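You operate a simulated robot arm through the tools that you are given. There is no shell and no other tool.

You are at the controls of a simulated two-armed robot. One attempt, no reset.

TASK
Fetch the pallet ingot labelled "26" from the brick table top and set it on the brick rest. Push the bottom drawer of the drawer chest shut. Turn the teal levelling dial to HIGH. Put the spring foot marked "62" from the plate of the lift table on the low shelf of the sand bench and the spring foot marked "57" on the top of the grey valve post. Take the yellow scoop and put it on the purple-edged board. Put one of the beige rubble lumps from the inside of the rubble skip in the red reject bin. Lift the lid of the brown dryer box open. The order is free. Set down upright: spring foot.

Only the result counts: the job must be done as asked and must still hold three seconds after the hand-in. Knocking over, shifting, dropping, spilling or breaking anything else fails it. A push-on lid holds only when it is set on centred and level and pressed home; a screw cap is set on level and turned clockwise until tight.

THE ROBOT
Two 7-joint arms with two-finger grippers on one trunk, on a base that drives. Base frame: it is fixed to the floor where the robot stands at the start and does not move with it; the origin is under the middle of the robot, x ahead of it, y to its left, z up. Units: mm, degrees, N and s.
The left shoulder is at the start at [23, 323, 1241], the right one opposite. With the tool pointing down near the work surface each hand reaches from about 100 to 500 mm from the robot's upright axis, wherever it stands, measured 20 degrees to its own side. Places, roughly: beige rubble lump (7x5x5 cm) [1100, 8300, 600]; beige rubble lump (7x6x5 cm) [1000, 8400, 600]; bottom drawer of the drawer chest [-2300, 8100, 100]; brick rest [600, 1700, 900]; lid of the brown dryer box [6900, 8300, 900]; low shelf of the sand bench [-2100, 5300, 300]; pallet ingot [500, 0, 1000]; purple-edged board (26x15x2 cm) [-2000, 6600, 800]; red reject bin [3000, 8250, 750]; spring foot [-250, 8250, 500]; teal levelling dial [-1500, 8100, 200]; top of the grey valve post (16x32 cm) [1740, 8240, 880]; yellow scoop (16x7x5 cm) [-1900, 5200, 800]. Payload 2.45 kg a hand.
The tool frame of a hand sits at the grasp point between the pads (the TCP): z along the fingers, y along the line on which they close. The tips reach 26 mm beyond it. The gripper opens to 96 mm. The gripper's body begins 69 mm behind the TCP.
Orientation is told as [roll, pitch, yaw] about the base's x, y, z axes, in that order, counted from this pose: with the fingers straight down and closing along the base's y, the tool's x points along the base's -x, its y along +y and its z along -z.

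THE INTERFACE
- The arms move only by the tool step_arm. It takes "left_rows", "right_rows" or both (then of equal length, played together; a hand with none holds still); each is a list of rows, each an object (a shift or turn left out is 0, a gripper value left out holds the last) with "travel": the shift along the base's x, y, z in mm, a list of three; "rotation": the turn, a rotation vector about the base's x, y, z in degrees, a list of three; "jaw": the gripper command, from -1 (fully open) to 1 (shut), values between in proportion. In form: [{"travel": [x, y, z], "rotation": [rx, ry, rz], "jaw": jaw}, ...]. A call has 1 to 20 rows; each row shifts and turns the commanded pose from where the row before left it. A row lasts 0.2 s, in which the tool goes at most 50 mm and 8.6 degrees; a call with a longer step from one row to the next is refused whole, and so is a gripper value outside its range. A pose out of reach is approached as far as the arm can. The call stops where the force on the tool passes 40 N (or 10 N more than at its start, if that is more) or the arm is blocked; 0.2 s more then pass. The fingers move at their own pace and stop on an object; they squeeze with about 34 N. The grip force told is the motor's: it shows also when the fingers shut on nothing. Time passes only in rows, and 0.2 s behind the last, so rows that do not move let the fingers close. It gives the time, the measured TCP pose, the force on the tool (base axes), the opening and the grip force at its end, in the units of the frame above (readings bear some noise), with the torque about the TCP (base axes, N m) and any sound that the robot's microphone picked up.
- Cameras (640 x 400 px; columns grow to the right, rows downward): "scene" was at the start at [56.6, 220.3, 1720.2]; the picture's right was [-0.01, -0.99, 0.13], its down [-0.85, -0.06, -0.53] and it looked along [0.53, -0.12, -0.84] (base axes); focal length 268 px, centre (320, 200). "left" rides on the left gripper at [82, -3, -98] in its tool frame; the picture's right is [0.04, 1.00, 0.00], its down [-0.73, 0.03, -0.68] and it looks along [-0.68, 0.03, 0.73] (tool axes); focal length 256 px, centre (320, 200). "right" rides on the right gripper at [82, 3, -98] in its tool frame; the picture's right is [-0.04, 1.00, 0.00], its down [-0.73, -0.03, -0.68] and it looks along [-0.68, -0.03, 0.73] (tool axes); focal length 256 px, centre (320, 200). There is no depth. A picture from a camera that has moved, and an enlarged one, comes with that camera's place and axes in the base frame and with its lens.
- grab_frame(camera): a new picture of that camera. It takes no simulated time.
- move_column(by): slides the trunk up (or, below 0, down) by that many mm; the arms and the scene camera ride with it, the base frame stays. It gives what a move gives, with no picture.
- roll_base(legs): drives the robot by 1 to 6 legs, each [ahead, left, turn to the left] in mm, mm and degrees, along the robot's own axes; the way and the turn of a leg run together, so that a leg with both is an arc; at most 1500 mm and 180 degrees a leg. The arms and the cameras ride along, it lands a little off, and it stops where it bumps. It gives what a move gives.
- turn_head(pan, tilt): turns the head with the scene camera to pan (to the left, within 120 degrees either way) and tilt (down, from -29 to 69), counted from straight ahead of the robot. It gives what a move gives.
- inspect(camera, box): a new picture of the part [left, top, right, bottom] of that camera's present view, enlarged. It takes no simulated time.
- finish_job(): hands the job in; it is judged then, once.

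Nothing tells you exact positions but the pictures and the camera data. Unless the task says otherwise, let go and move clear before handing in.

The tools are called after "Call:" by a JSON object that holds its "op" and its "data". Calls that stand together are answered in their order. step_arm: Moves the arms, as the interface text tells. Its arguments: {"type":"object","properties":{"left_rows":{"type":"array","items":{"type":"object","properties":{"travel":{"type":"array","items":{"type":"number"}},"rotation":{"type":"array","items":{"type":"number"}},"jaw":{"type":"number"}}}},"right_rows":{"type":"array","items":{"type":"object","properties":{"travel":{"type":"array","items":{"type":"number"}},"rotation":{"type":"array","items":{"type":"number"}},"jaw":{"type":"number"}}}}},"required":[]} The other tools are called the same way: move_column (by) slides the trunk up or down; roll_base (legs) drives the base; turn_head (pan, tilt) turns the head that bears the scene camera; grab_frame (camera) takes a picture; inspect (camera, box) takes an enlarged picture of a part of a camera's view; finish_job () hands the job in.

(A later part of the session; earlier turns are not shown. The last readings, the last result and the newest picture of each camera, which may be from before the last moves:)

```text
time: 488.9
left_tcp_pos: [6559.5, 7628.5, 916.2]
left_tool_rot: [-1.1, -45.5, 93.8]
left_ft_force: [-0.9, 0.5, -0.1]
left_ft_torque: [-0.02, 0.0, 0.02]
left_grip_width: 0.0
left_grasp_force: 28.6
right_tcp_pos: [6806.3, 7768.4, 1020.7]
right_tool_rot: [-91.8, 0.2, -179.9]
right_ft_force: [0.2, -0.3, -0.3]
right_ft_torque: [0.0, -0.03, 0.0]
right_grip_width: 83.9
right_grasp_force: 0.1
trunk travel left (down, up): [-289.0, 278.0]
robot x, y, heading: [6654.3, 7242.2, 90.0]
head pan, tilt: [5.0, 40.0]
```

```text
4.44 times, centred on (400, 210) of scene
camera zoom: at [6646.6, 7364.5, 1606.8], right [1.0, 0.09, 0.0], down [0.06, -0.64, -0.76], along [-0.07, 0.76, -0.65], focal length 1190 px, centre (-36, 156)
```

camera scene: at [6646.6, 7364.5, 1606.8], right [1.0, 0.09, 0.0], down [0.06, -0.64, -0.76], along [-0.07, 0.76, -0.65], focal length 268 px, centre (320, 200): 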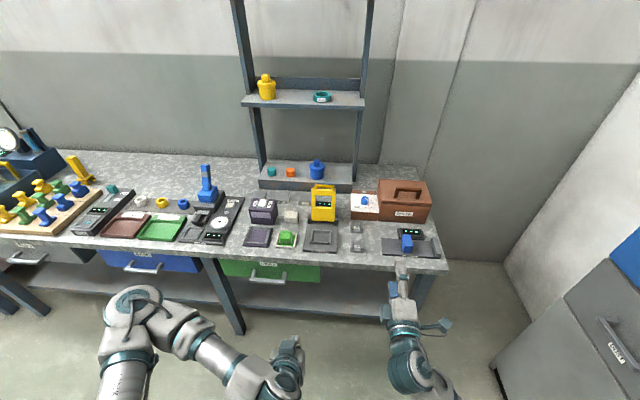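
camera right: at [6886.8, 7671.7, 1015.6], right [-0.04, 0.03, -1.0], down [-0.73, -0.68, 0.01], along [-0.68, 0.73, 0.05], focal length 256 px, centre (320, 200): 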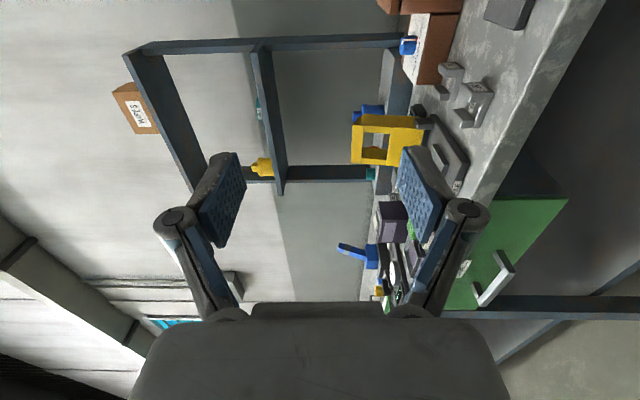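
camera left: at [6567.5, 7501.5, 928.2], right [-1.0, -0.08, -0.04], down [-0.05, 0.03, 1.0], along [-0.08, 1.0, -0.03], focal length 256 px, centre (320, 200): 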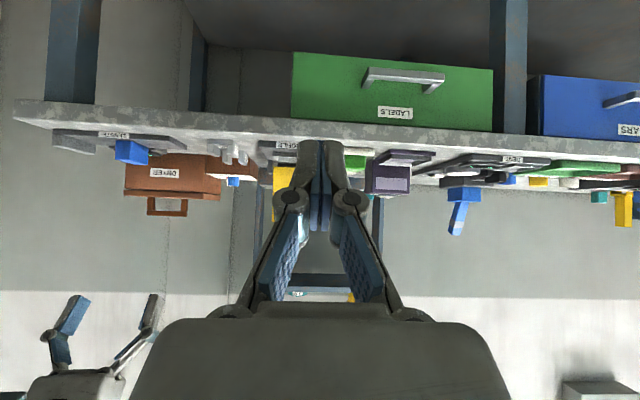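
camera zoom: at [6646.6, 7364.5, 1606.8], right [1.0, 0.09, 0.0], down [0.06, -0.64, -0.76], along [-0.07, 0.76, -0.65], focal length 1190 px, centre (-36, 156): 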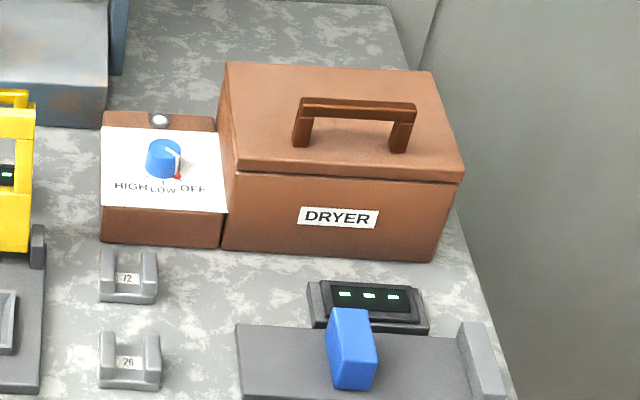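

Handle bar centre ≈ [6915, 8222, 960]. Driving in (stopping short of the lid), then lining up at handle height with the gripper partly closed to fit the loop.

Call:
{"op": "roll_base", "data": {"legs": [[330, -109, 0]]}}

Call:
{"op": "step_arm", "data": {"right_rows": [{"travel": [0, 0, -10], "jaw": -0.3}, {"travel": [0, 0, -15], "jaw": 0.0}, {"travel": [0, 0, -15], "jaw": 0.06}, {"travel": [0, 0, -12], "rotation": [-0.9, 0, 0], "jaw": 0.06}, {"travel": [0, 0, -8], "rotation": [-0.9, 0, 0], "jaw": 0.06}]}}

Call:
{"op": "turn_head", "data": {"pan": -15, "tilt": 45}}

Call:
{"op": "grab_frame", "data": {"camera": "right"}}

Call:
{"op": "grab_frame", "data": {"camera": "scene"}}

Call:
{"op": "grab_frame", "data": {"camera": "left"}}

```text
time: 491.1
left_tcp_pos: [6662.7, 7957.6, 916.8]
left_tool_rot: [-1.5, -45.5, 94.0]
left_ft_force: [-1.1, 0.1, 0.3]
left_ft_torque: [0.01, 0.02, 0.02]
left_grip_width: 0.0
left_grasp_force: 28.7
right_tcp_pos: [6907.5, 8098.9, 1020.8]
right_tool_rot: [-91.6, 0.2, -179.9]
right_ft_force: [0.1, 0.4, -0.5]
right_ft_torque: [0.0, 0.0, -0.02]
right_grip_width: 83.9
right_grasp_force: 0.0
trunk travel left (down, up): [-289.0, 278.0]
robot x, y, heading: [6760.3, 7568.1, 90.1]
head pan, tilt: [5.0, 40.0]
```

```text
time: 492.3
left_tcp_pos: [6665.5, 7957.9, 918.0]
left_tool_rot: [-1.1, -45.7, 94.2]
left_ft_force: [-0.1, -0.1, -0.3]
left_ft_torque: [0.02, 0.02, 0.02]
left_grip_width: 0.0
left_grasp_force: 28.4
right_tcp_pos: [6913.1, 8096.4, 961.0]
right_tool_rot: [-90.1, 0.0, -179.9]
right_ft_force: [0.3, -0.5, 0.1]
right_ft_torque: [-0.03, -0.03, 0.0]
right_grip_width: 45.0
right_grasp_force: 0.1
trunk travel left (down, up): [-289.0, 278.0]
robot x, y, heading: [6766.2, 7569.6, 90.0]
head pan, tilt: [5.0, 40.0]
```

```text
time: 493.2
left_tcp_pos: [6666.0, 7957.2, 918.0]
left_tool_rot: [-0.9, -45.7, 94.1]
left_ft_force: [-0.9, 0.3, 0.5]
left_ft_torque: [0.0, -0.02, 0.0]
left_grip_width: 0.2
left_grasp_force: 28.6
right_tcp_pos: [6912.4, 8096.1, 961.7]
right_tool_rot: [-90.0, 0.1, -179.9]
right_ft_force: [-0.4, -0.4, -0.2]
right_ft_torque: [0.01, 0.01, -0.03]
right_grip_width: 45.1
right_grasp_force: 0.0
trunk travel left (down, up): [-289.0, 278.0]
robot x, y, heading: [6760.8, 7575.6, 90.3]
head pan, tilt: [-15.0, 45.0]
```

```text
taken
camera right: at [6993.1, 7999.2, 959.3], right [-0.04, 0.0, -1.0], down [-0.73, -0.68, 0.03], along [-0.68, 0.73, 0.03], focal length 256 px, centre (320, 200)
```

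right: 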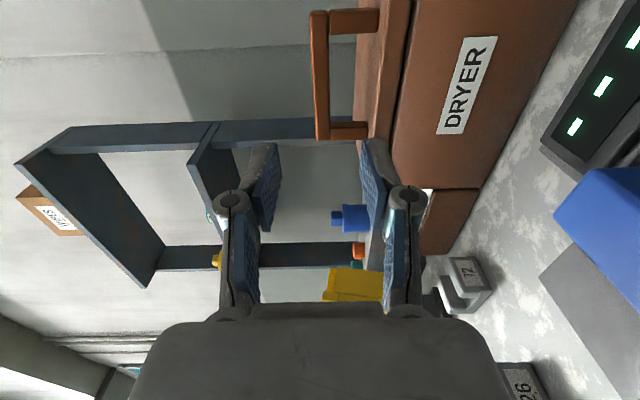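

```text
taken
camera scene: at [6781.6, 7688.2, 1599.6], right [0.97, -0.25, 0.0], down [-0.18, -0.69, -0.7], along [0.18, 0.68, -0.71], focal length 268 px, centre (320, 200)
```

scene: 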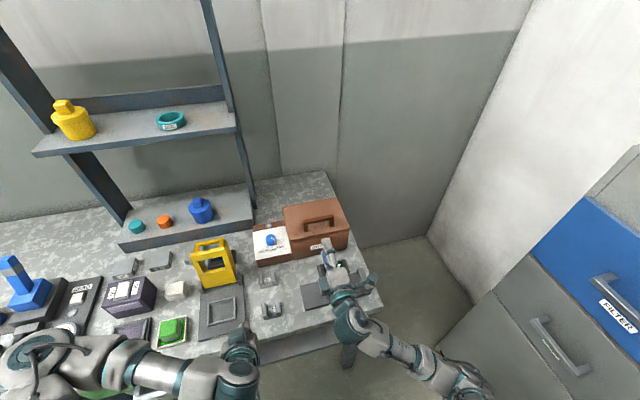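

```text
taken
camera left: at [6675.5, 7830.9, 928.8], right [-1.0, -0.09, -0.04], down [-0.04, 0.02, 1.0], along [-0.09, 1.0, -0.03], focal length 256 px, centre (320, 200)
```

left: 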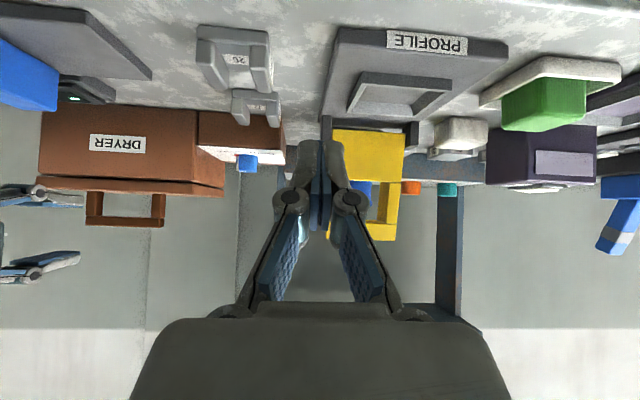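

Handle bar is dead ahead at z≈962. I'll narrow the opening to ~32 mm so the linkage clears the lid edge, then advance over the bar.

Call:
{"op": "step_arm", "data": {"right_rows": [{"travel": [1, 8, 0], "jaw": 0.33}, {"travel": [1, 12, 0], "jaw": 0.33}, {"travel": [0, 14, 0]}, {"travel": [0, 14, 0]}, {"travel": [0, 14, 0]}, {"travel": [0, 12, 0]}]}}

Call:
{"op": "grab_frame", "data": {"camera": "right"}}

Call:
{"op": "inspect", "data": {"camera": "scene", "box": [260, 180, 400, 320]}}

Call:
{"op": "grab_frame", "data": {"camera": "left"}}

```text
time: 494.6
left_tcp_pos: [6665.2, 7957.6, 916.6]
left_tool_rot: [-0.9, -45.7, 94.2]
left_ft_force: [0.5, -0.4, -0.5]
left_ft_torque: [0.02, 0.0, -0.03]
left_grip_width: 0.2
left_grasp_force: 28.4
right_tcp_pos: [6913.9, 8172.5, 963.3]
right_tool_rot: [-89.9, 0.0, -180.0]
right_ft_force: [0.0, 0.1, 0.0]
right_ft_torque: [-0.03, -0.01, 0.02]
right_grip_width: 32.2
right_grasp_force: 0.0
trunk travel left (down, up): [-289.0, 278.0]
robot x, y, heading: [6760.9, 7567.1, 90.3]
head pan, tilt: [-15.0, 45.0]
```

```text
taken
camera right: at [6995.2, 8073.2, 960.5], right [-0.04, 0.0, -1.0], down [-0.73, -0.68, 0.03], along [-0.68, 0.73, 0.03], focal length 256 px, centre (320, 200)
```

right: 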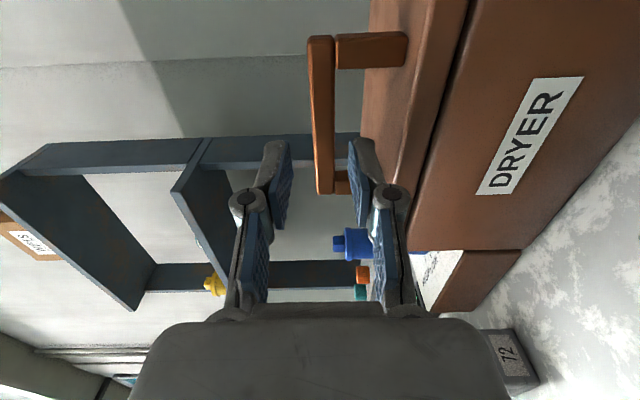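

```text
2.86 times, centred on (330, 250) of scene
camera zoom: at [6781.6, 7689.0, 1599.5], right [0.97, -0.26, 0.0], down [-0.18, -0.69, -0.7], along [0.18, 0.68, -0.71], focal length 765 px, centre (291, 57)
```

zoom: 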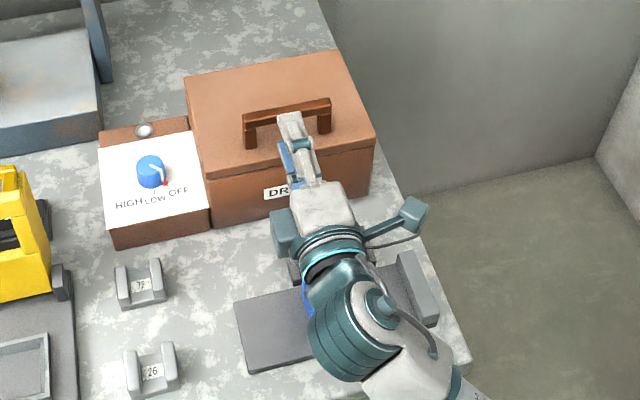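

```text
taken
camera left: at [6675.5, 7831.4, 928.7], right [-1.0, -0.09, -0.04], down [-0.04, 0.02, 1.0], along [-0.09, 1.0, -0.03], focal length 256 px, centre (320, 200)
```

left: 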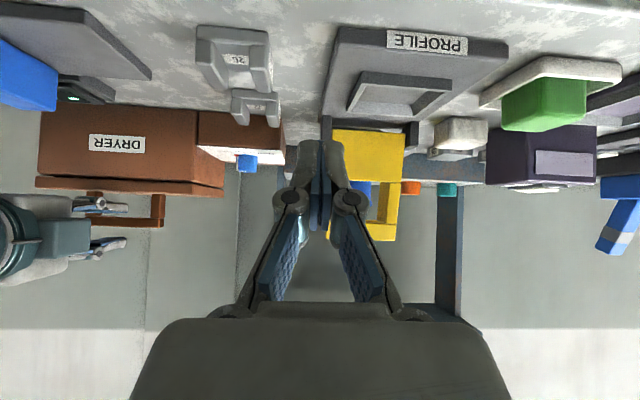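

Bar is between the fingers vertically. Advancing the last 50 mm.

Call:
{"op": "step_arm", "data": {"right_rows": [{"travel": [0, 12, -0.5]}, {"travel": [0, 12, -0.5]}, {"travel": [0, 12, 0]}, {"travel": [0, 12, 0]}]}}

Call:
{"op": "grab_frame", "data": {"camera": "right"}}

Call:
{"op": "grab_frame", "data": {"camera": "left"}}

```text
time: 495.6
left_tcp_pos: [6664.6, 7958.5, 918.0]
left_tool_rot: [-1.0, -45.7, 94.2]
left_ft_force: [0.0, 0.0, -0.1]
left_ft_torque: [0.03, 0.0, -0.02]
left_grip_width: 0.0
left_grasp_force: 28.5
right_tcp_pos: [6913.6, 8219.1, 961.9]
right_tool_rot: [-89.9, 0.1, -179.9]
right_ft_force: [0.0, 0.6, 0.6]
right_ft_torque: [0.04, -0.01, 0.0]
right_grip_width: 31.8
right_grasp_force: 0.0
trunk travel left (down, up): [-289.0, 278.0]
robot x, y, heading: [6762.8, 7571.3, 90.1]
head pan, tilt: [-15.0, 45.0]
```

```text
taken
camera right: at [6994.7, 8121.9, 958.9], right [-0.04, 0.0, -1.0], down [-0.73, -0.68, 0.03], along [-0.68, 0.73, 0.03], focal length 256 px, centre (320, 200)
```

right: 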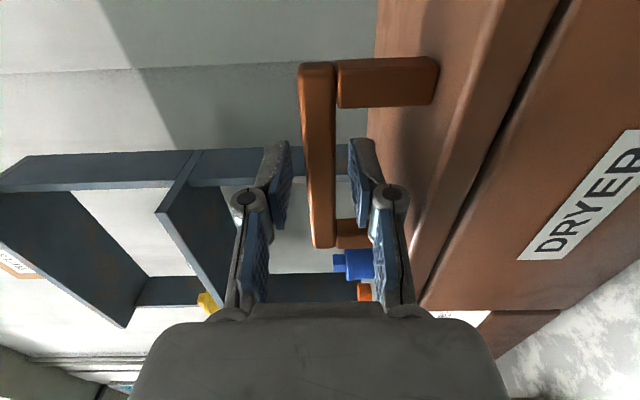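

```text
taken
camera left: at [6675.4, 7831.6, 928.6], right [-1.0, -0.09, -0.04], down [-0.04, 0.02, 1.0], along [-0.09, 1.0, -0.03], focal length 256 px, centre (320, 200)
```

left: 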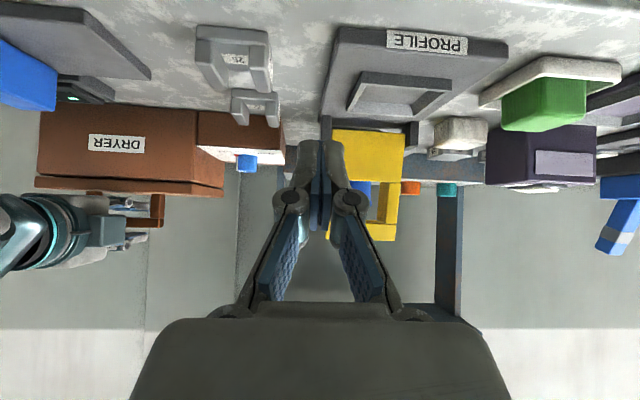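

The bar sits at the grasp point. Closing on it.

Call:
{"op": "step_arm", "data": {"right_rows": [{"jaw": 0.45}, {"jaw": 0.55}, {"jaw": 0.65}, {"jaw": 0.75}, {"jaw": 1}, {"jaw": 1}]}}

Call:
{"op": "grab_frame", "data": {"camera": "right"}}

```text
time: 497.0
left_tcp_pos: [6664.1, 7958.2, 917.3]
left_tool_rot: [-1.0, -45.7, 94.2]
left_ft_force: [1.1, -0.5, -0.3]
left_ft_torque: [0.01, 0.05, 0.0]
left_grip_width: 0.2
left_grasp_force: 28.6
right_tcp_pos: [6912.9, 8218.9, 961.4]
right_tool_rot: [-89.8, 0.0, -179.9]
right_ft_force: [-1.6, 2.3, -2.8]
right_ft_torque: [-0.07, 0.71, -0.16]
right_grip_width: 12.7
right_grasp_force: 39.4
trunk travel left (down, up): [-289.0, 278.0]
robot x, y, heading: [6764.9, 7572.0, 90.3]
head pan, tilt: [-15.0, 45.0]
```

```text
taken
camera right: at [6994.7, 8121.9, 958.7], right [-0.04, 0.0, -1.0], down [-0.73, -0.68, 0.03], along [-0.68, 0.73, 0.03], focal length 256 px, centre (320, 200)
```

right: 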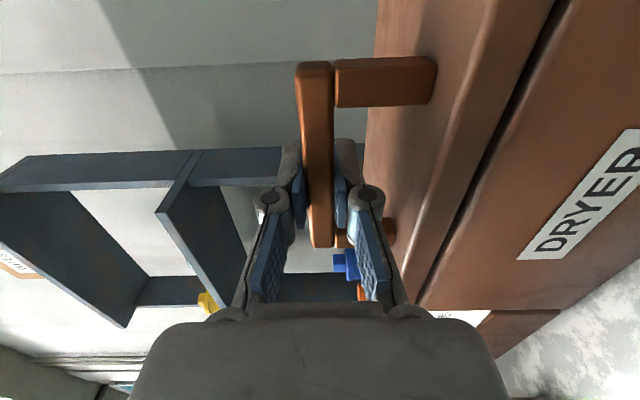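

Bar gripped. Now swinging along the hinge arc in small steps, watching the forces.

Call:
{"op": "step_arm", "data": {"right_rows": [{"travel": [0, 2.5, 5.1], "rotation": [-2.5, 0, 0], "jaw": 1}, {"travel": [0, 2.7, 5.0], "rotation": [-2.5, 0, 0], "jaw": 1}, {"travel": [0, 6.1, 9.6], "rotation": [-5, 0, 0], "jaw": 1}]}}

Call:
{"op": "grab_frame", "data": {"camera": "left"}}

```text
time: 497.8
left_tcp_pos: [6664.5, 7959.9, 918.4]
left_tool_rot: [-0.9, -45.7, 94.1]
left_ft_force: [0.7, 0.3, -1.1]
left_ft_torque: [-0.01, -0.02, 0.01]
left_grip_width: 0.0
left_grasp_force: 28.4
right_tcp_pos: [6913.6, 8230.9, 981.6]
right_tool_rot: [-79.9, 0.1, -179.7]
right_ft_force: [-2.9, 1.7, -0.7]
right_ft_torque: [0.2, 0.98, -0.02]
right_grip_width: 12.5
right_grasp_force: 39.6
trunk travel left (down, up): [-289.0, 278.0]
robot x, y, heading: [6762.6, 7572.8, 90.4]
head pan, tilt: [-15.0, 45.0]
```

```text
taken
camera left: at [6675.1, 7831.7, 928.7], right [-1.0, -0.09, -0.04], down [-0.04, 0.02, 1.0], along [-0.09, 1.0, -0.03], focal length 256 px, centre (320, 200)
```

left: 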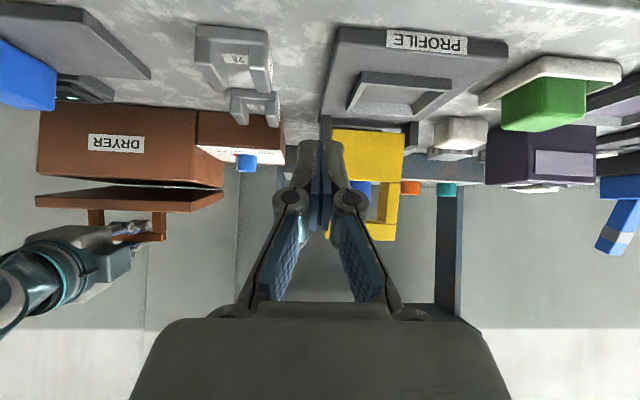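

The lid lifts with almost no force. Continuing the arc.

Call:
{"op": "step_arm", "data": {"right_rows": [{"travel": [0, 7.0, 9.0], "rotation": [-5, 0, 0], "jaw": 1}, {"travel": [0, 7.6, 8.4], "rotation": [-5, 0, 0], "jaw": 1}, {"travel": [0, 8.4, 7.6], "rotation": [-5, 0, 0], "jaw": 1}, {"travel": [0, 9.0, 7.0], "rotation": [-5, 0, 0], "jaw": 1}, {"travel": [0, 9.6, 6.1], "rotation": [-5, 0, 0], "jaw": 1}, {"travel": [0, 10.1, 5.2], "rotation": [-5, 0, 0], "jaw": 1}]}}

Call:
{"op": "grab_frame", "data": {"camera": "left"}}

Call:
{"op": "grab_frame", "data": {"camera": "scene"}}

```text
time: 499.2
left_tcp_pos: [6664.3, 7955.9, 918.7]
left_tool_rot: [-1.2, -45.8, 94.2]
left_ft_force: [0.4, 0.8, 0.0]
left_ft_torque: [-0.01, 0.02, -0.04]
left_grip_width: 0.0
left_grasp_force: 28.1
right_tcp_pos: [6913.7, 8279.3, 1027.5]
right_tool_rot: [-50.3, 0.0, -179.9]
right_ft_force: [0.1, -4.5, 15.9]
right_ft_torque: [0.71, 0.87, -0.5]
right_grip_width: 12.7
right_grasp_force: 39.6
trunk travel left (down, up): [-289.0, 278.0]
robot x, y, heading: [6764.5, 7569.6, 90.2]
head pan, tilt: [-15.0, 45.0]
```

```text
taken
camera left: at [6674.8, 7829.3, 929.5], right [-1.0, -0.09, -0.04], down [-0.04, 0.02, 1.0], along [-0.09, 1.0, -0.03], focal length 256 px, centre (320, 200)
```

left: 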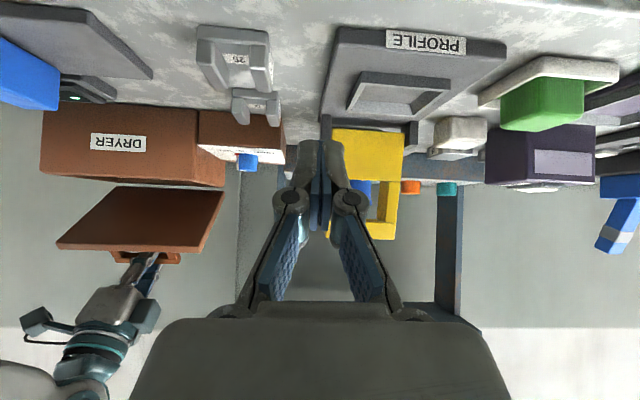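

```text
taken
camera scene: at [6780.4, 7685.0, 1600.1], right [0.97, -0.26, 0.0], down [-0.18, -0.68, -0.71], along [0.18, 0.68, -0.71], focal length 268 px, centre (320, 200)
```

scene: 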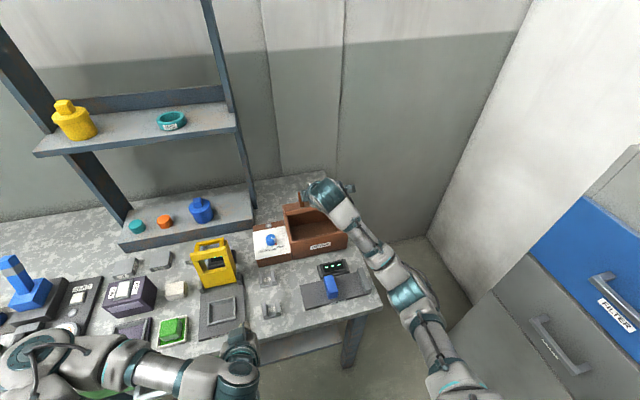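

40° open, forces modest. Continuing with slightly more upward travel.

Call:
{"op": "step_arm", "data": {"right_rows": [{"travel": [0, 10.0, 6.0], "rotation": [-5, 0, 0], "jaw": 1}, {"travel": [0, 10.5, 5.0], "rotation": [-5, 0, 0], "jaw": 1}, {"travel": [0, 11.0, 4.0], "rotation": [-5, 0, 0], "jaw": 1}]}}

Call:
{"op": "grab_frame", "data": {"camera": "left"}}

```text
time: 500.0
left_tcp_pos: [6665.6, 7956.3, 918.4]
left_tool_rot: [-1.1, -45.8, 94.0]
left_ft_force: [0.2, -0.6, -0.3]
left_ft_torque: [-0.03, -0.02, 0.0]
left_grip_width: 0.0
left_grasp_force: 28.6
right_tcp_pos: [6913.3, 8312.5, 1041.4]
right_tool_rot: [-35.1, 0.1, -179.8]
right_ft_force: [1.9, 0.8, 15.2]
right_ft_torque: [0.69, 0.68, -0.75]
right_grip_width: 13.0
right_grasp_force: 39.2
trunk travel left (down, up): [-289.0, 278.0]
robot x, y, heading: [6761.9, 7572.5, 90.3]
head pan, tilt: [-15.0, 45.0]
```

```text
taken
camera left: at [6675.2, 7829.9, 929.1], right [-1.0, -0.09, -0.04], down [-0.04, 0.02, 1.0], along [-0.09, 1.0, -0.03], focal length 256 px, centre (320, 200)
```

left: 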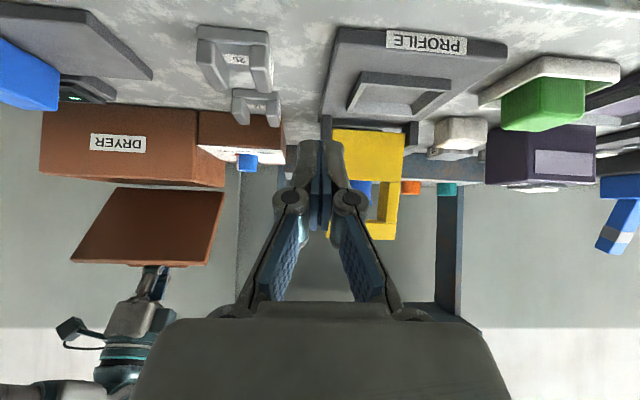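

55° open, but the arm is nearing its reach. I'll loosen the pinch into a loose cage around the bar and use short base moves forward (tangent to the arc here) to keep opening. First raising the left hand out of the way.

Call:
{"op": "step_arm", "data": {"left_rows": [{"travel": [0, -10, 15]}, {"travel": [0, -10, 25]}, {"travel": [0, -10, 25]}, {"travel": [0, -10, 15]}], "right_rows": [{"jaw": 0.7}, {"jaw": 0.6}, {"jaw": 0.55}, {"jaw": 0.55}]}}

Call:
{"op": "grab_frame", "data": {"camera": "left"}}

Call:
{"op": "grab_frame", "data": {"camera": "right"}}

```text
time: 501.0
left_tcp_pos: [6688.6, 7962.0, 955.4]
left_tool_rot: [-1.0, -45.7, 93.8]
left_ft_force: [0.0, -0.3, 0.3]
left_ft_torque: [0.01, 0.04, -0.01]
left_grip_width: 0.0
left_grasp_force: 28.2
left hand out of reach, approached as far as the arm can: row 1, 2, 3, 4
right_tcp_pos: [6915.0, 8311.7, 1039.2]
right_tool_rot: [-35.1, -0.1, -179.9]
right_ft_force: [0.3, -1.1, 0.5]
right_ft_torque: [0.01, 0.05, -0.04]
right_grip_width: 22.5
right_grasp_force: 0.5
trunk travel left (down, up): [-289.0, 278.0]
robot x, y, heading: [6762.6, 7568.8, 90.2]
head pan, tilt: [-15.0, 45.0]
```

```text
taken
camera left: at [6698.4, 7834.1, 966.4], right [-1.0, -0.08, -0.04], down [-0.04, 0.02, 1.0], along [-0.08, 1.0, -0.03], focal length 256 px, centre (320, 200)
```

left: 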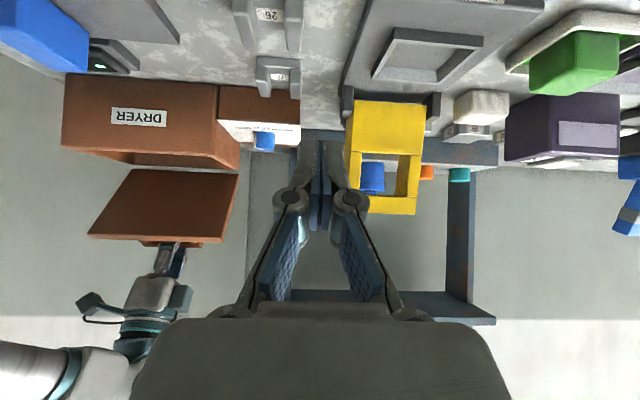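

```text
taken
camera right: at [6995.4, 8254.9, 1117.8], right [-0.04, -0.82, -0.57], down [-0.73, -0.37, 0.57], along [-0.68, 0.44, -0.58], focal length 256 px, centre (320, 200)
```

right: 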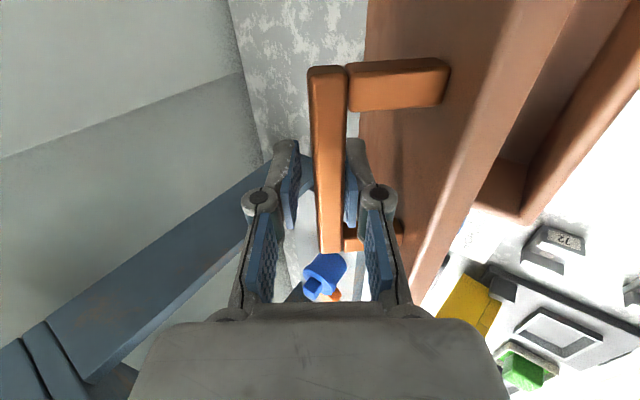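

The bar is caged. Rolling the base forward a little.

Call:
{"op": "roll_base", "data": {"legs": [[35, 0, 0]]}}

Call:
{"op": "step_arm", "data": {"right_rows": [{"travel": [0, 0, 1], "rotation": [-5, 0, 0]}, {"travel": [0, 0, 1], "rotation": [-5, 0, 0]}, {"travel": [0, 0, 0], "rotation": [-5, 0, 0]}]}}

Call:
{"op": "grab_frame", "data": {"camera": "right"}}

Call:
{"op": "grab_frame", "data": {"camera": "left"}}

```text
time: 501.8
left_tcp_pos: [6688.5, 7994.5, 956.4]
left_tool_rot: [-1.1, -45.8, 93.7]
left_ft_force: [-0.5, 0.0, 0.1]
left_ft_torque: [0.02, 0.02, -0.01]
left_grip_width: 0.0
left_grasp_force: 28.1
right_tcp_pos: [6913.2, 8346.3, 1040.1]
right_tool_rot: [-35.2, -0.2, -180.0]
right_ft_force: [-0.1, -0.3, 0.4]
right_ft_torque: [-0.02, 0.02, 0.01]
right_grip_width: 21.9
right_grasp_force: 0.5
trunk travel left (down, up): [-289.0, 278.0]
robot x, y, heading: [6763.0, 7605.1, 90.0]
head pan, tilt: [-15.0, 45.0]
```

```text
time: 502.6
left_tcp_pos: [6688.6, 7992.6, 956.9]
left_tool_rot: [-1.2, -45.8, 93.9]
left_ft_force: [-0.4, 0.2, 1.1]
left_ft_torque: [-0.01, 0.04, 0.0]
left_grip_width: 0.0
left_grasp_force: 28.6
right_tcp_pos: [6913.2, 8345.4, 1045.9]
right_tool_rot: [-20.2, -0.1, -179.9]
right_ft_force: [-0.9, -0.1, -1.2]
right_ft_torque: [0.02, 0.0, -0.03]
right_grip_width: 22.0
right_grasp_force: 0.8
trunk travel left (down, up): [-289.0, 278.0]
robot x, y, heading: [6765.1, 7606.0, 90.2]
head pan, tilt: [-15.0, 45.0]
```

```text
taken
camera right: at [6993.6, 8309.3, 1135.8], right [-0.04, -0.94, -0.34], down [-0.73, -0.21, 0.65], along [-0.68, 0.28, -0.68], focal length 256 px, centre (320, 200)
```

right: 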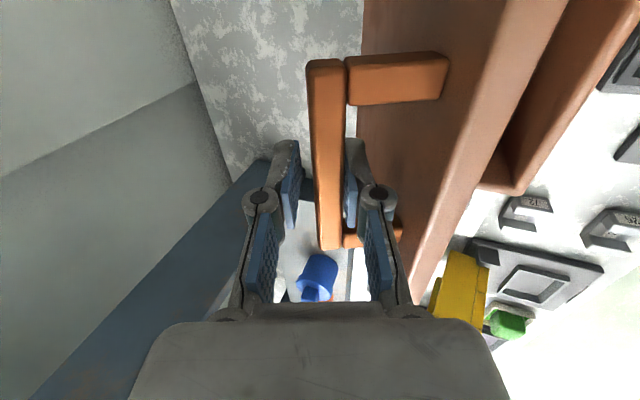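

```text
taken
camera left: at [6696.8, 7866.4, 967.2], right [-1.0, -0.08, -0.04], down [-0.04, 0.02, 1.0], along [-0.08, 1.0, -0.02], focal length 256 px, centre (320, 200)
```

left: 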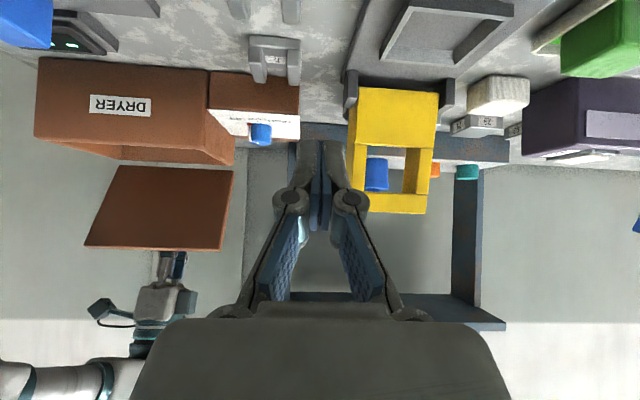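

Working smoothly (~70°). Another short roll and tool rotation.

Call:
{"op": "roll_base", "data": {"legs": [[38, 0, 0]]}}

Call:
{"op": "step_arm", "data": {"right_rows": [{"travel": [0, 0, -1], "rotation": [-5, 0, 0]}, {"travel": [0, 0, -2], "rotation": [-5, 0, 0]}, {"travel": [0, 0, -2], "rotation": [-5, 0, 0]}, {"travel": [0, 0, -2], "rotation": [-5, 0, 0]}]}}

Call:
{"op": "grab_frame", "data": {"camera": "right"}}

Call:
{"op": "grab_frame", "data": {"camera": "left"}}

Call:
{"op": "grab_frame", "data": {"camera": "scene"}}

```text
time: 503.5
left_tcp_pos: [6687.2, 8029.5, 957.6]
left_tool_rot: [-1.2, -46.0, 93.8]
left_ft_force: [0.1, 0.3, -0.5]
left_ft_torque: [0.02, 0.01, 0.0]
left_grip_width: 0.1
left_grasp_force: 28.8
right_tcp_pos: [6912.6, 8380.1, 1046.2]
right_tool_rot: [-20.4, -0.1, -179.8]
right_ft_force: [-0.4, 0.3, 0.3]
right_ft_torque: [-0.02, -0.02, 0.02]
right_grip_width: 21.6
right_grasp_force: 0.0
trunk travel left (down, up): [-289.0, 278.0]
robot x, y, heading: [6761.3, 7640.2, 90.2]
head pan, tilt: [-15.0, 45.0]
```

```text
time: 504.5
left_tcp_pos: [6689.2, 8027.9, 958.7]
left_tool_rot: [-1.0, -46.1, 93.9]
left_ft_force: [-0.3, -0.1, 0.3]
left_ft_torque: [0.0, 0.02, 0.0]
left_grip_width: 0.0
left_grasp_force: 28.7
right_tcp_pos: [6927.2, 8341.6, 1030.6]
right_tool_rot: [-2.8, -0.2, -180.0]
right_ft_force: [0.3, -0.7, 0.0]
right_ft_torque: [0.0, 0.03, -0.03]
right_grip_width: 22.0
right_grasp_force: 0.6
right hand out of reach, approached as far as the arm can: row 2, 3, 4
trunk travel left (down, up): [-289.0, 278.0]
robot x, y, heading: [6762.2, 7643.4, 90.4]
head pan, tilt: [-15.0, 45.0]
```

```text
taken
camera right: at [7009.4, 8334.8, 1130.4], right [-0.04, -1.0, -0.05], down [-0.73, -0.01, 0.68], along [-0.68, 0.06, -0.73], focal length 256 px, centre (320, 200)
```

right: 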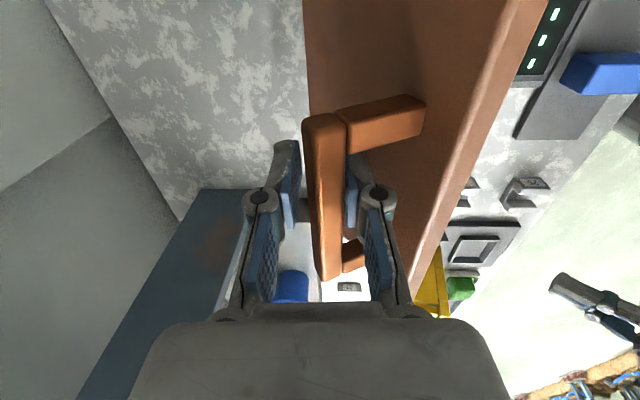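

```text
taken
camera left: at [6698.5, 7901.5, 968.3], right [-1.0, -0.08, -0.04], down [-0.04, 0.02, 1.0], along [-0.08, 1.0, -0.02], focal length 256 px, centre (320, 200)
```

left: 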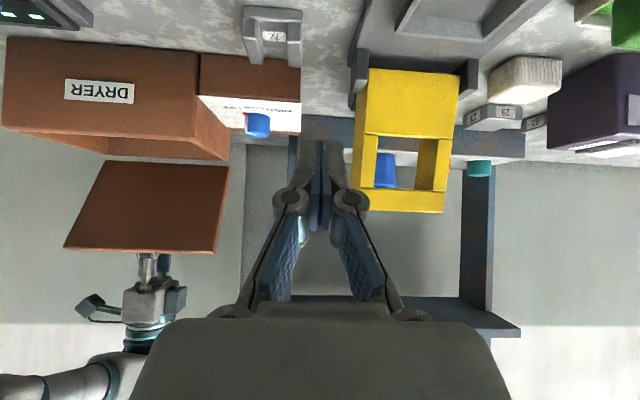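

```text
taken
camera scene: at [6783.0, 7763.5, 1599.4], right [0.97, -0.26, 0.0], down [-0.18, -0.69, -0.7], along [0.18, 0.68, -0.71], focal length 268 px, centre (320, 200)
```

scene: 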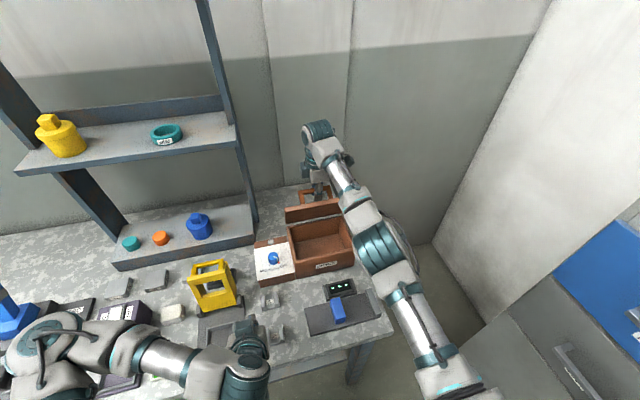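

The arm ran out of reach and eased the lid back to ~70°, still caged. With the tool now vertical, I'll roll forward ~50 mm to carry the lid past upright.

Call:
{"op": "roll_base", "data": {"legs": [[40, 0, 0]]}}

Call:
{"op": "grab_frame", "data": {"camera": "right"}}

Call:
{"op": "grab_frame", "data": {"camera": "left"}}

```text
time: 505.4
left_tcp_pos: [6689.0, 8066.0, 960.5]
left_tool_rot: [-1.1, -46.2, 93.7]
left_ft_force: [-0.7, -0.6, 0.4]
left_ft_torque: [0.0, 0.01, 0.0]
left_grip_width: 0.0
left_grasp_force: 28.9
right_tcp_pos: [6927.6, 8379.1, 1034.2]
right_tool_rot: [-3.1, -0.3, -180.0]
right_ft_force: [0.1, -0.3, 0.5]
right_ft_torque: [0.01, 0.04, 0.02]
right_grip_width: 21.5
right_grasp_force: 0.1
trunk travel left (down, up): [-289.0, 278.0]
robot x, y, heading: [6758.8, 7683.6, 90.1]
head pan, tilt: [-15.0, 45.0]
```

```text
taken
camera right: at [7008.8, 8371.9, 1131.8], right [-0.04, -1.0, -0.05], down [-0.73, -0.01, 0.68], along [-0.68, 0.07, -0.73], focal length 256 px, centre (320, 200)
```

right: 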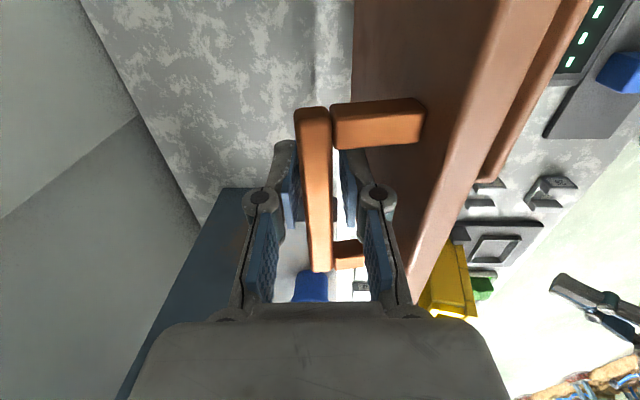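

```text
taken
camera left: at [6698.0, 7939.2, 969.1], right [-1.0, -0.08, -0.04], down [-0.04, 0.02, 1.0], along [-0.08, 1.0, -0.02], focal length 256 px, centre (320, 200)
```

left: 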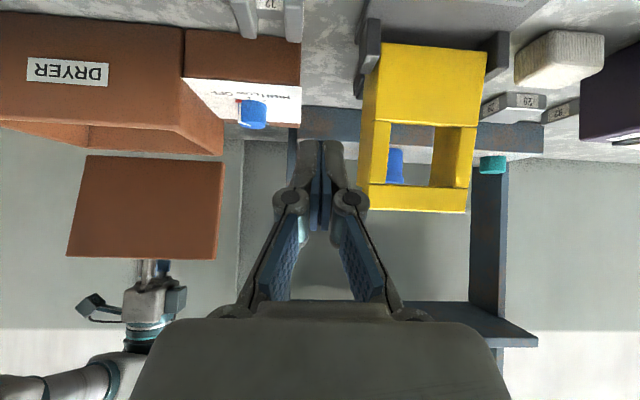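

The lid is at about 88° and the bar now leans toward the far finger, so it is tipping open by itself. Letting it go farther gently.

Call:
{"op": "step_arm", "data": {"right_rows": [{"travel": [0, 5, -1]}, {"travel": [0, 5, -2]}, {"travel": [0, 5, -2]}]}}

Call:
{"op": "grab_frame", "data": {"camera": "right"}}

```text
time: 506.2
left_tcp_pos: [6687.7, 8066.2, 960.5]
left_tool_rot: [-1.3, -46.2, 93.8]
left_ft_force: [0.3, -0.4, 0.9]
left_ft_torque: [-0.01, 0.04, 0.02]
left_grip_width: 0.1
left_grasp_force: 28.4
right_tcp_pos: [6929.2, 8386.2, 1031.9]
right_tool_rot: [-3.2, -0.1, -179.9]
right_ft_force: [0.0, 0.8, 0.4]
right_ft_torque: [0.02, -0.03, 0.03]
right_grip_width: 21.8
right_grasp_force: 0.0
right hand out of reach, approached as far as the arm can: row 2, 3
trunk travel left (down, up): [-289.0, 278.0]
robot x, y, heading: [6760.0, 7683.9, 90.2]
head pan, tilt: [-15.0, 45.0]
```

```text
taken
camera right: at [7010.1, 8379.1, 1129.6], right [-0.04, -1.0, -0.05], down [-0.73, -0.01, 0.68], along [-0.68, 0.07, -0.73], focal length 256 px, centre (320, 200)
```

right: 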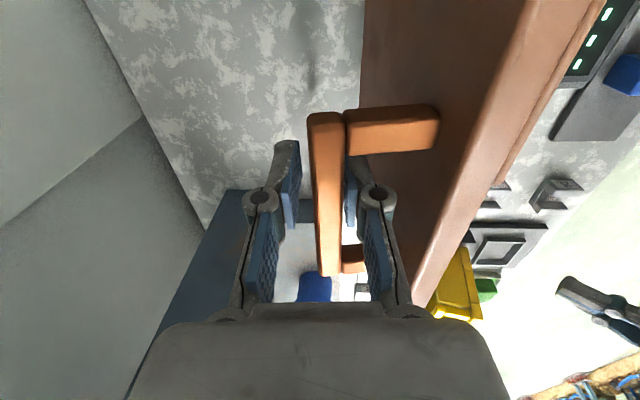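

The lid holds where it's left (hinge friction). I'll push it a bit further past upright with a small base move, then withdraw.

Call:
{"op": "roll_base", "data": {"legs": [[20, 0, 0]]}}

Call:
{"op": "grab_frame", "data": {"camera": "right"}}

Call:
{"op": "grab_frame", "data": {"camera": "left"}}

```text
time: 507.0
left_tcp_pos: [6687.5, 8083.0, 961.6]
left_tool_rot: [-1.3, -46.4, 93.7]
left_ft_force: [0.8, 0.1, 0.5]
left_ft_torque: [0.01, 0.0, -0.02]
left_grip_width: 0.1
left_grasp_force: 29.0
right_tcp_pos: [6929.9, 8403.4, 1033.2]
right_tool_rot: [-3.3, -0.1, -180.0]
right_ft_force: [-0.3, 0.1, -0.1]
right_ft_torque: [0.03, 0.0, -0.02]
right_grip_width: 21.5
right_grasp_force: 0.1
trunk travel left (down, up): [-289.0, 278.0]
robot x, y, heading: [6761.0, 7705.1, 90.2]
head pan, tilt: [-15.0, 45.0]
```

```text
taken
camera right: at [7009.8, 8396.2, 1132.3], right [-0.04, -1.0, -0.06], down [-0.73, -0.01, 0.68], along [-0.68, 0.07, -0.73], focal length 256 px, centre (320, 200)
```

right: 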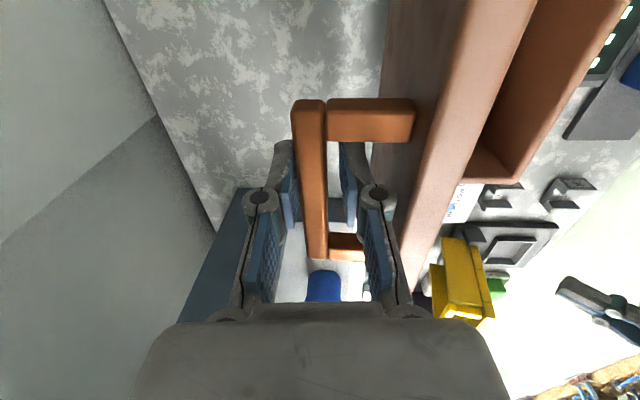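

```text
taken
camera left: at [6696.6, 7955.9, 970.3], right [-1.0, -0.08, -0.04], down [-0.04, 0.01, 1.0], along [-0.08, 1.0, -0.01], focal length 256 px, centre (320, 200)
```

left: 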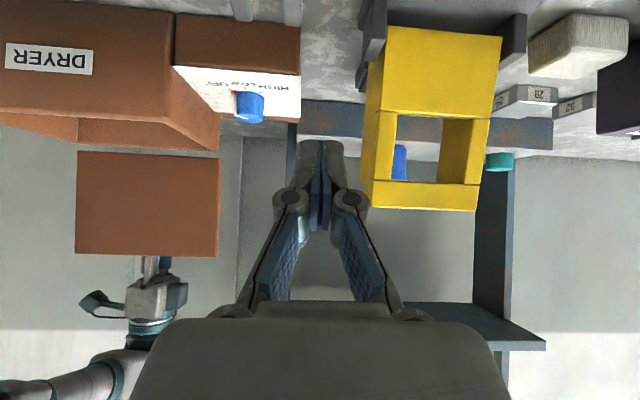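

Lid is now at or past vertical. Withdrawing the fingers straight up out of the loop.

Call:
{"op": "step_arm", "data": {"right_rows": [{"travel": [0, 0, 6]}, {"travel": [0, 0, 8]}, {"travel": [0, 0, 8]}]}}

Call:
{"op": "grab_frame", "data": {"camera": "right"}}

```text
time: 507.8
left_tcp_pos: [6686.3, 8085.0, 961.0]
left_tool_rot: [-1.3, -46.6, 94.1]
left_ft_force: [-0.2, -0.2, -1.0]
left_ft_torque: [0.03, 0.02, 0.0]
left_grip_width: 0.1
left_grasp_force: 27.8
right_tcp_pos: [6930.0, 8402.3, 1057.5]
right_tool_rot: [-3.3, -0.1, -179.9]
right_ft_force: [-0.3, -0.2, 0.5]
right_ft_torque: [-0.02, 0.01, 0.01]
right_grip_width: 21.9
right_grasp_force: 0.1
right hand out of reach, approached as far as the arm can: row 3
trunk travel left (down, up): [-289.0, 278.0]
robot x, y, heading: [6760.5, 7705.1, 90.2]
head pan, tilt: [-15.0, 45.0]
```

```text
taken
camera right: at [7011.5, 8395.4, 1154.7], right [-0.04, -1.0, -0.06], down [-0.73, -0.01, 0.68], along [-0.68, 0.07, -0.73], focal length 256 px, centre (320, 200)
```

right: 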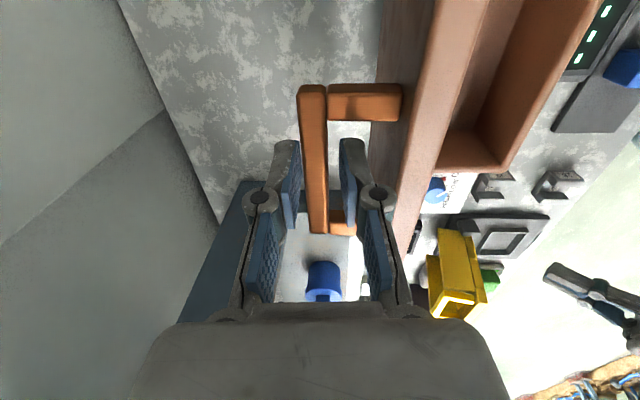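

Call:
{"op": "step_arm", "data": {"right_rows": [{"travel": [0, 0, 8]}, {"travel": [0, 0, 8]}, {"travel": [0, 0, 8]}]}}

Call:
{"op": "grab_frame", "data": {"camera": "right"}}

Call:
{"op": "grab_frame", "data": {"camera": "left"}}

```text
time: 508.6
left_tcp_pos: [6685.8, 8082.9, 961.6]
left_tool_rot: [-1.2, -46.5, 94.1]
left_ft_force: [0.2, 0.0, -1.0]
left_ft_torque: [0.02, 0.01, 0.0]
left_grip_width: 0.0
left_grasp_force: 28.9
right_tcp_pos: [6932.5, 8397.0, 1079.5]
right_tool_rot: [-3.4, 0.0, -179.9]
right_ft_force: [1.1, 0.5, -0.2]
right_ft_torque: [0.0, 0.04, -0.01]
right_grip_width: 21.7
right_grasp_force: 0.2
right hand out of reach, approached as far as the arm can: row 2
trunk travel left (down, up): [-289.0, 278.0]
robot x, y, heading: [6761.9, 7703.4, 90.2]
head pan, tilt: [-15.0, 45.0]
```

```text
taken
camera right: at [7014.1, 8389.1, 1177.8], right [-0.04, -1.0, -0.06], down [-0.73, -0.01, 0.68], along [-0.68, 0.07, -0.73], focal length 256 px, centre (320, 200)
```

right: 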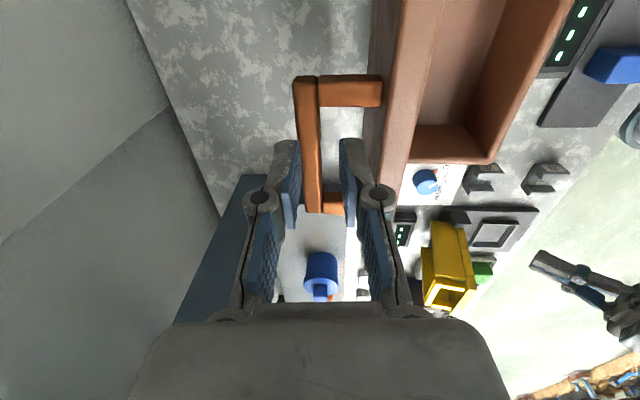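

```text
taken
camera left: at [6697.6, 7957.0, 970.5], right [-1.0, -0.08, -0.04], down [-0.04, 0.01, 1.0], along [-0.08, 1.0, -0.01], focal length 256 px, centre (320, 200)
```

left: 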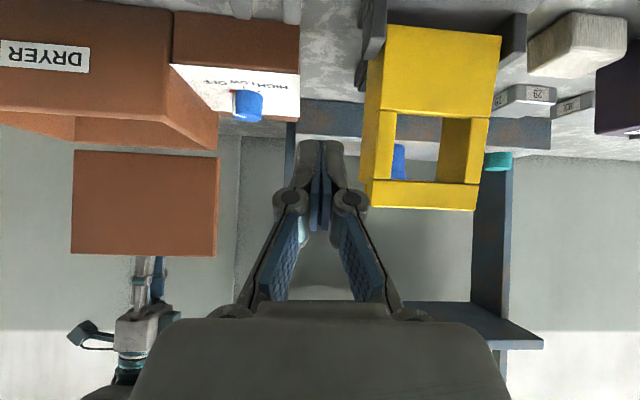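

Fingers are above the bar but still near the lid's top edge height. I'll tilt the hand slightly to regain reach and rise further before retreating.

Call:
{"op": "step_arm", "data": {"right_rows": [{"travel": [0, 2, 6], "rotation": [4, 0, 0]}, {"travel": [0, 2, 10], "rotation": [5, 0, 0]}, {"travel": [0, 2, 12], "rotation": [5, 0, 0]}, {"travel": [0, 0, 14], "rotation": [4, 0, 0]}, {"travel": [0, 0, 15]}, {"travel": [0, 0, 15]}]}}

Call:
{"op": "grab_frame", "data": {"camera": "right"}}

Call:
{"op": "grab_frame", "data": {"camera": "left"}}

```text
time: 510.0
left_tcp_pos: [6687.4, 8083.4, 962.7]
left_tool_rot: [-1.2, -46.7, 94.1]
left_ft_force: [0.1, -0.2, -0.3]
left_ft_torque: [0.02, 0.0, -0.03]
left_grip_width: 0.0
left_grasp_force: 28.9
right_tcp_pos: [6929.4, 8436.1, 1163.6]
right_tool_rot: [-21.4, -0.1, -179.8]
right_ft_force: [0.7, -0.4, 0.6]
right_ft_torque: [0.02, -0.01, 0.04]
right_grip_width: 21.8
right_grasp_force: 0.0
right hand out of reach, approached as far as the arm can: row 1, 2, 3, 4, 6
trunk travel left (down, up): [-289.0, 278.0]
robot x, y, heading: [6760.4, 7703.9, 90.1]
head pan, tilt: [-15.0, 45.0]
```

```text
taken
camera right: at [7011.3, 8398.7, 1253.6], right [-0.04, -0.93, -0.36], down [-0.73, -0.22, 0.64], along [-0.68, 0.29, -0.67], focal length 256 px, centre (320, 200)
```

right: 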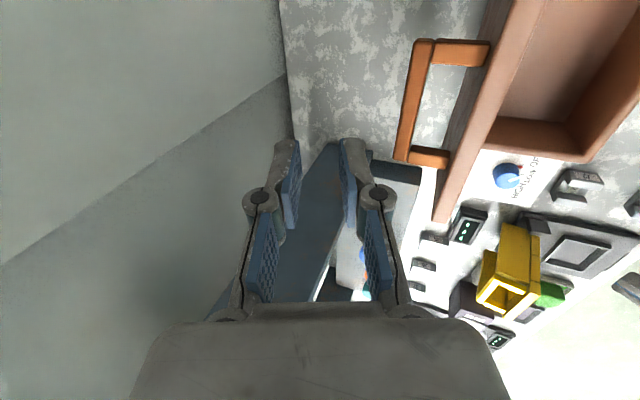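

```text
taken
camera left: at [6697.7, 7956.1, 970.9], right [-1.0, -0.08, -0.04], down [-0.04, 0.01, 1.0], along [-0.08, 1.0, -0.01], focal length 256 px, centre (320, 200)
```

left: 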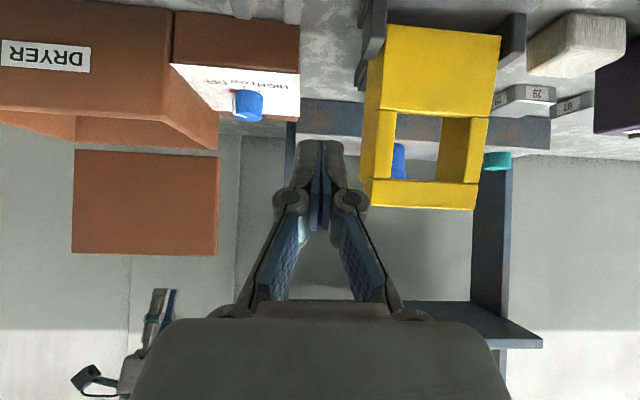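

The hand is free and the lid stays up at about 90°. To be safe I'll push it further back from the front with closed fingers, so it's surely open.

Call:
{"op": "step_arm", "data": {"right_rows": [{"travel": [0, -10, 5], "jaw": 1}, {"travel": [0, -20, 5], "rotation": [4, 0, 0], "jaw": 1}, {"travel": [0, -25, 0], "rotation": [5, 0, 0], "jaw": 1}, {"travel": [0, -25, 0], "rotation": [6, 0, 0]}, {"travel": [0, -25, 0], "rotation": [6, 0, 0]}, {"travel": [0, -25, 0], "rotation": [6, 0, 0]}, {"travel": [0, -25, 0], "rotation": [6, 0, 0]}, {"travel": [0, -25, 0], "rotation": [6, 0, 0]}, {"travel": [0, -20, 0]}, {"travel": [0, -10, 0]}]}}

Call:
{"op": "grab_frame", "data": {"camera": "left"}}

Call:
{"op": "grab_frame", "data": {"camera": "scene"}}

```text
time: 512.2
left_tcp_pos: [6686.5, 8084.2, 962.3]
left_tool_rot: [-1.2, -46.5, 94.1]
left_ft_force: [0.4, 0.4, 0.4]
left_ft_torque: [0.03, 0.04, -0.01]
left_grip_width: 0.2
left_grasp_force: 28.6
right_tcp_pos: [6889.3, 8514.2, 1302.1]
right_tool_rot: [-60.4, -0.1, -179.8]
right_ft_force: [0.1, 0.0, -0.4]
right_ft_torque: [0.02, -0.01, -0.01]
right_grip_width: 0.2
right_grasp_force: 28.3
right hand out of reach, approached as far as the arm can: row 1, 2, 3, 4, 5, 6, 7, 8, 9, 10
trunk travel left (down, up): [-289.0, 278.0]
robot x, y, heading: [6763.3, 7705.4, 90.2]
head pan, tilt: [-15.0, 45.0]
```

```text
taken
camera left: at [6697.3, 7957.0, 970.4], right [-1.0, -0.08, -0.04], down [-0.04, 0.01, 1.0], along [-0.08, 1.0, -0.01], focal length 256 px, centre (320, 200)
```

left: 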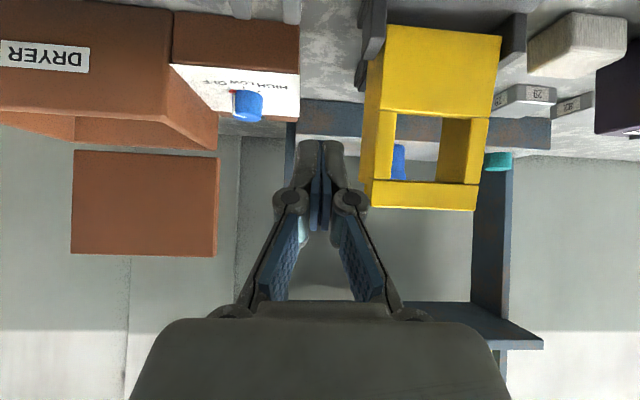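

```text
taken
camera scene: at [6780.4, 7823.3, 1599.5], right [0.97, -0.26, 0.0], down [-0.18, -0.69, -0.7], along [0.18, 0.68, -0.71], focal length 268 px, centre (320, 200)
```

scene: 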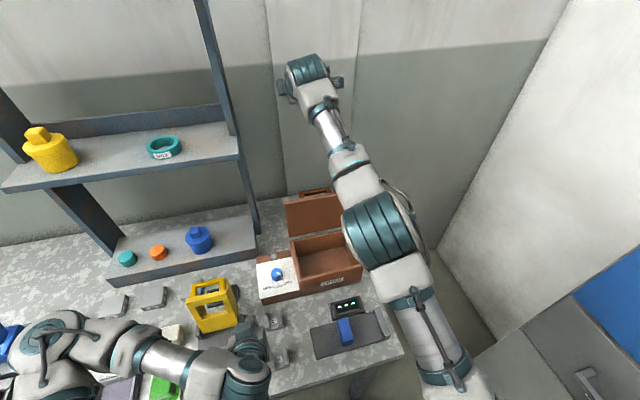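

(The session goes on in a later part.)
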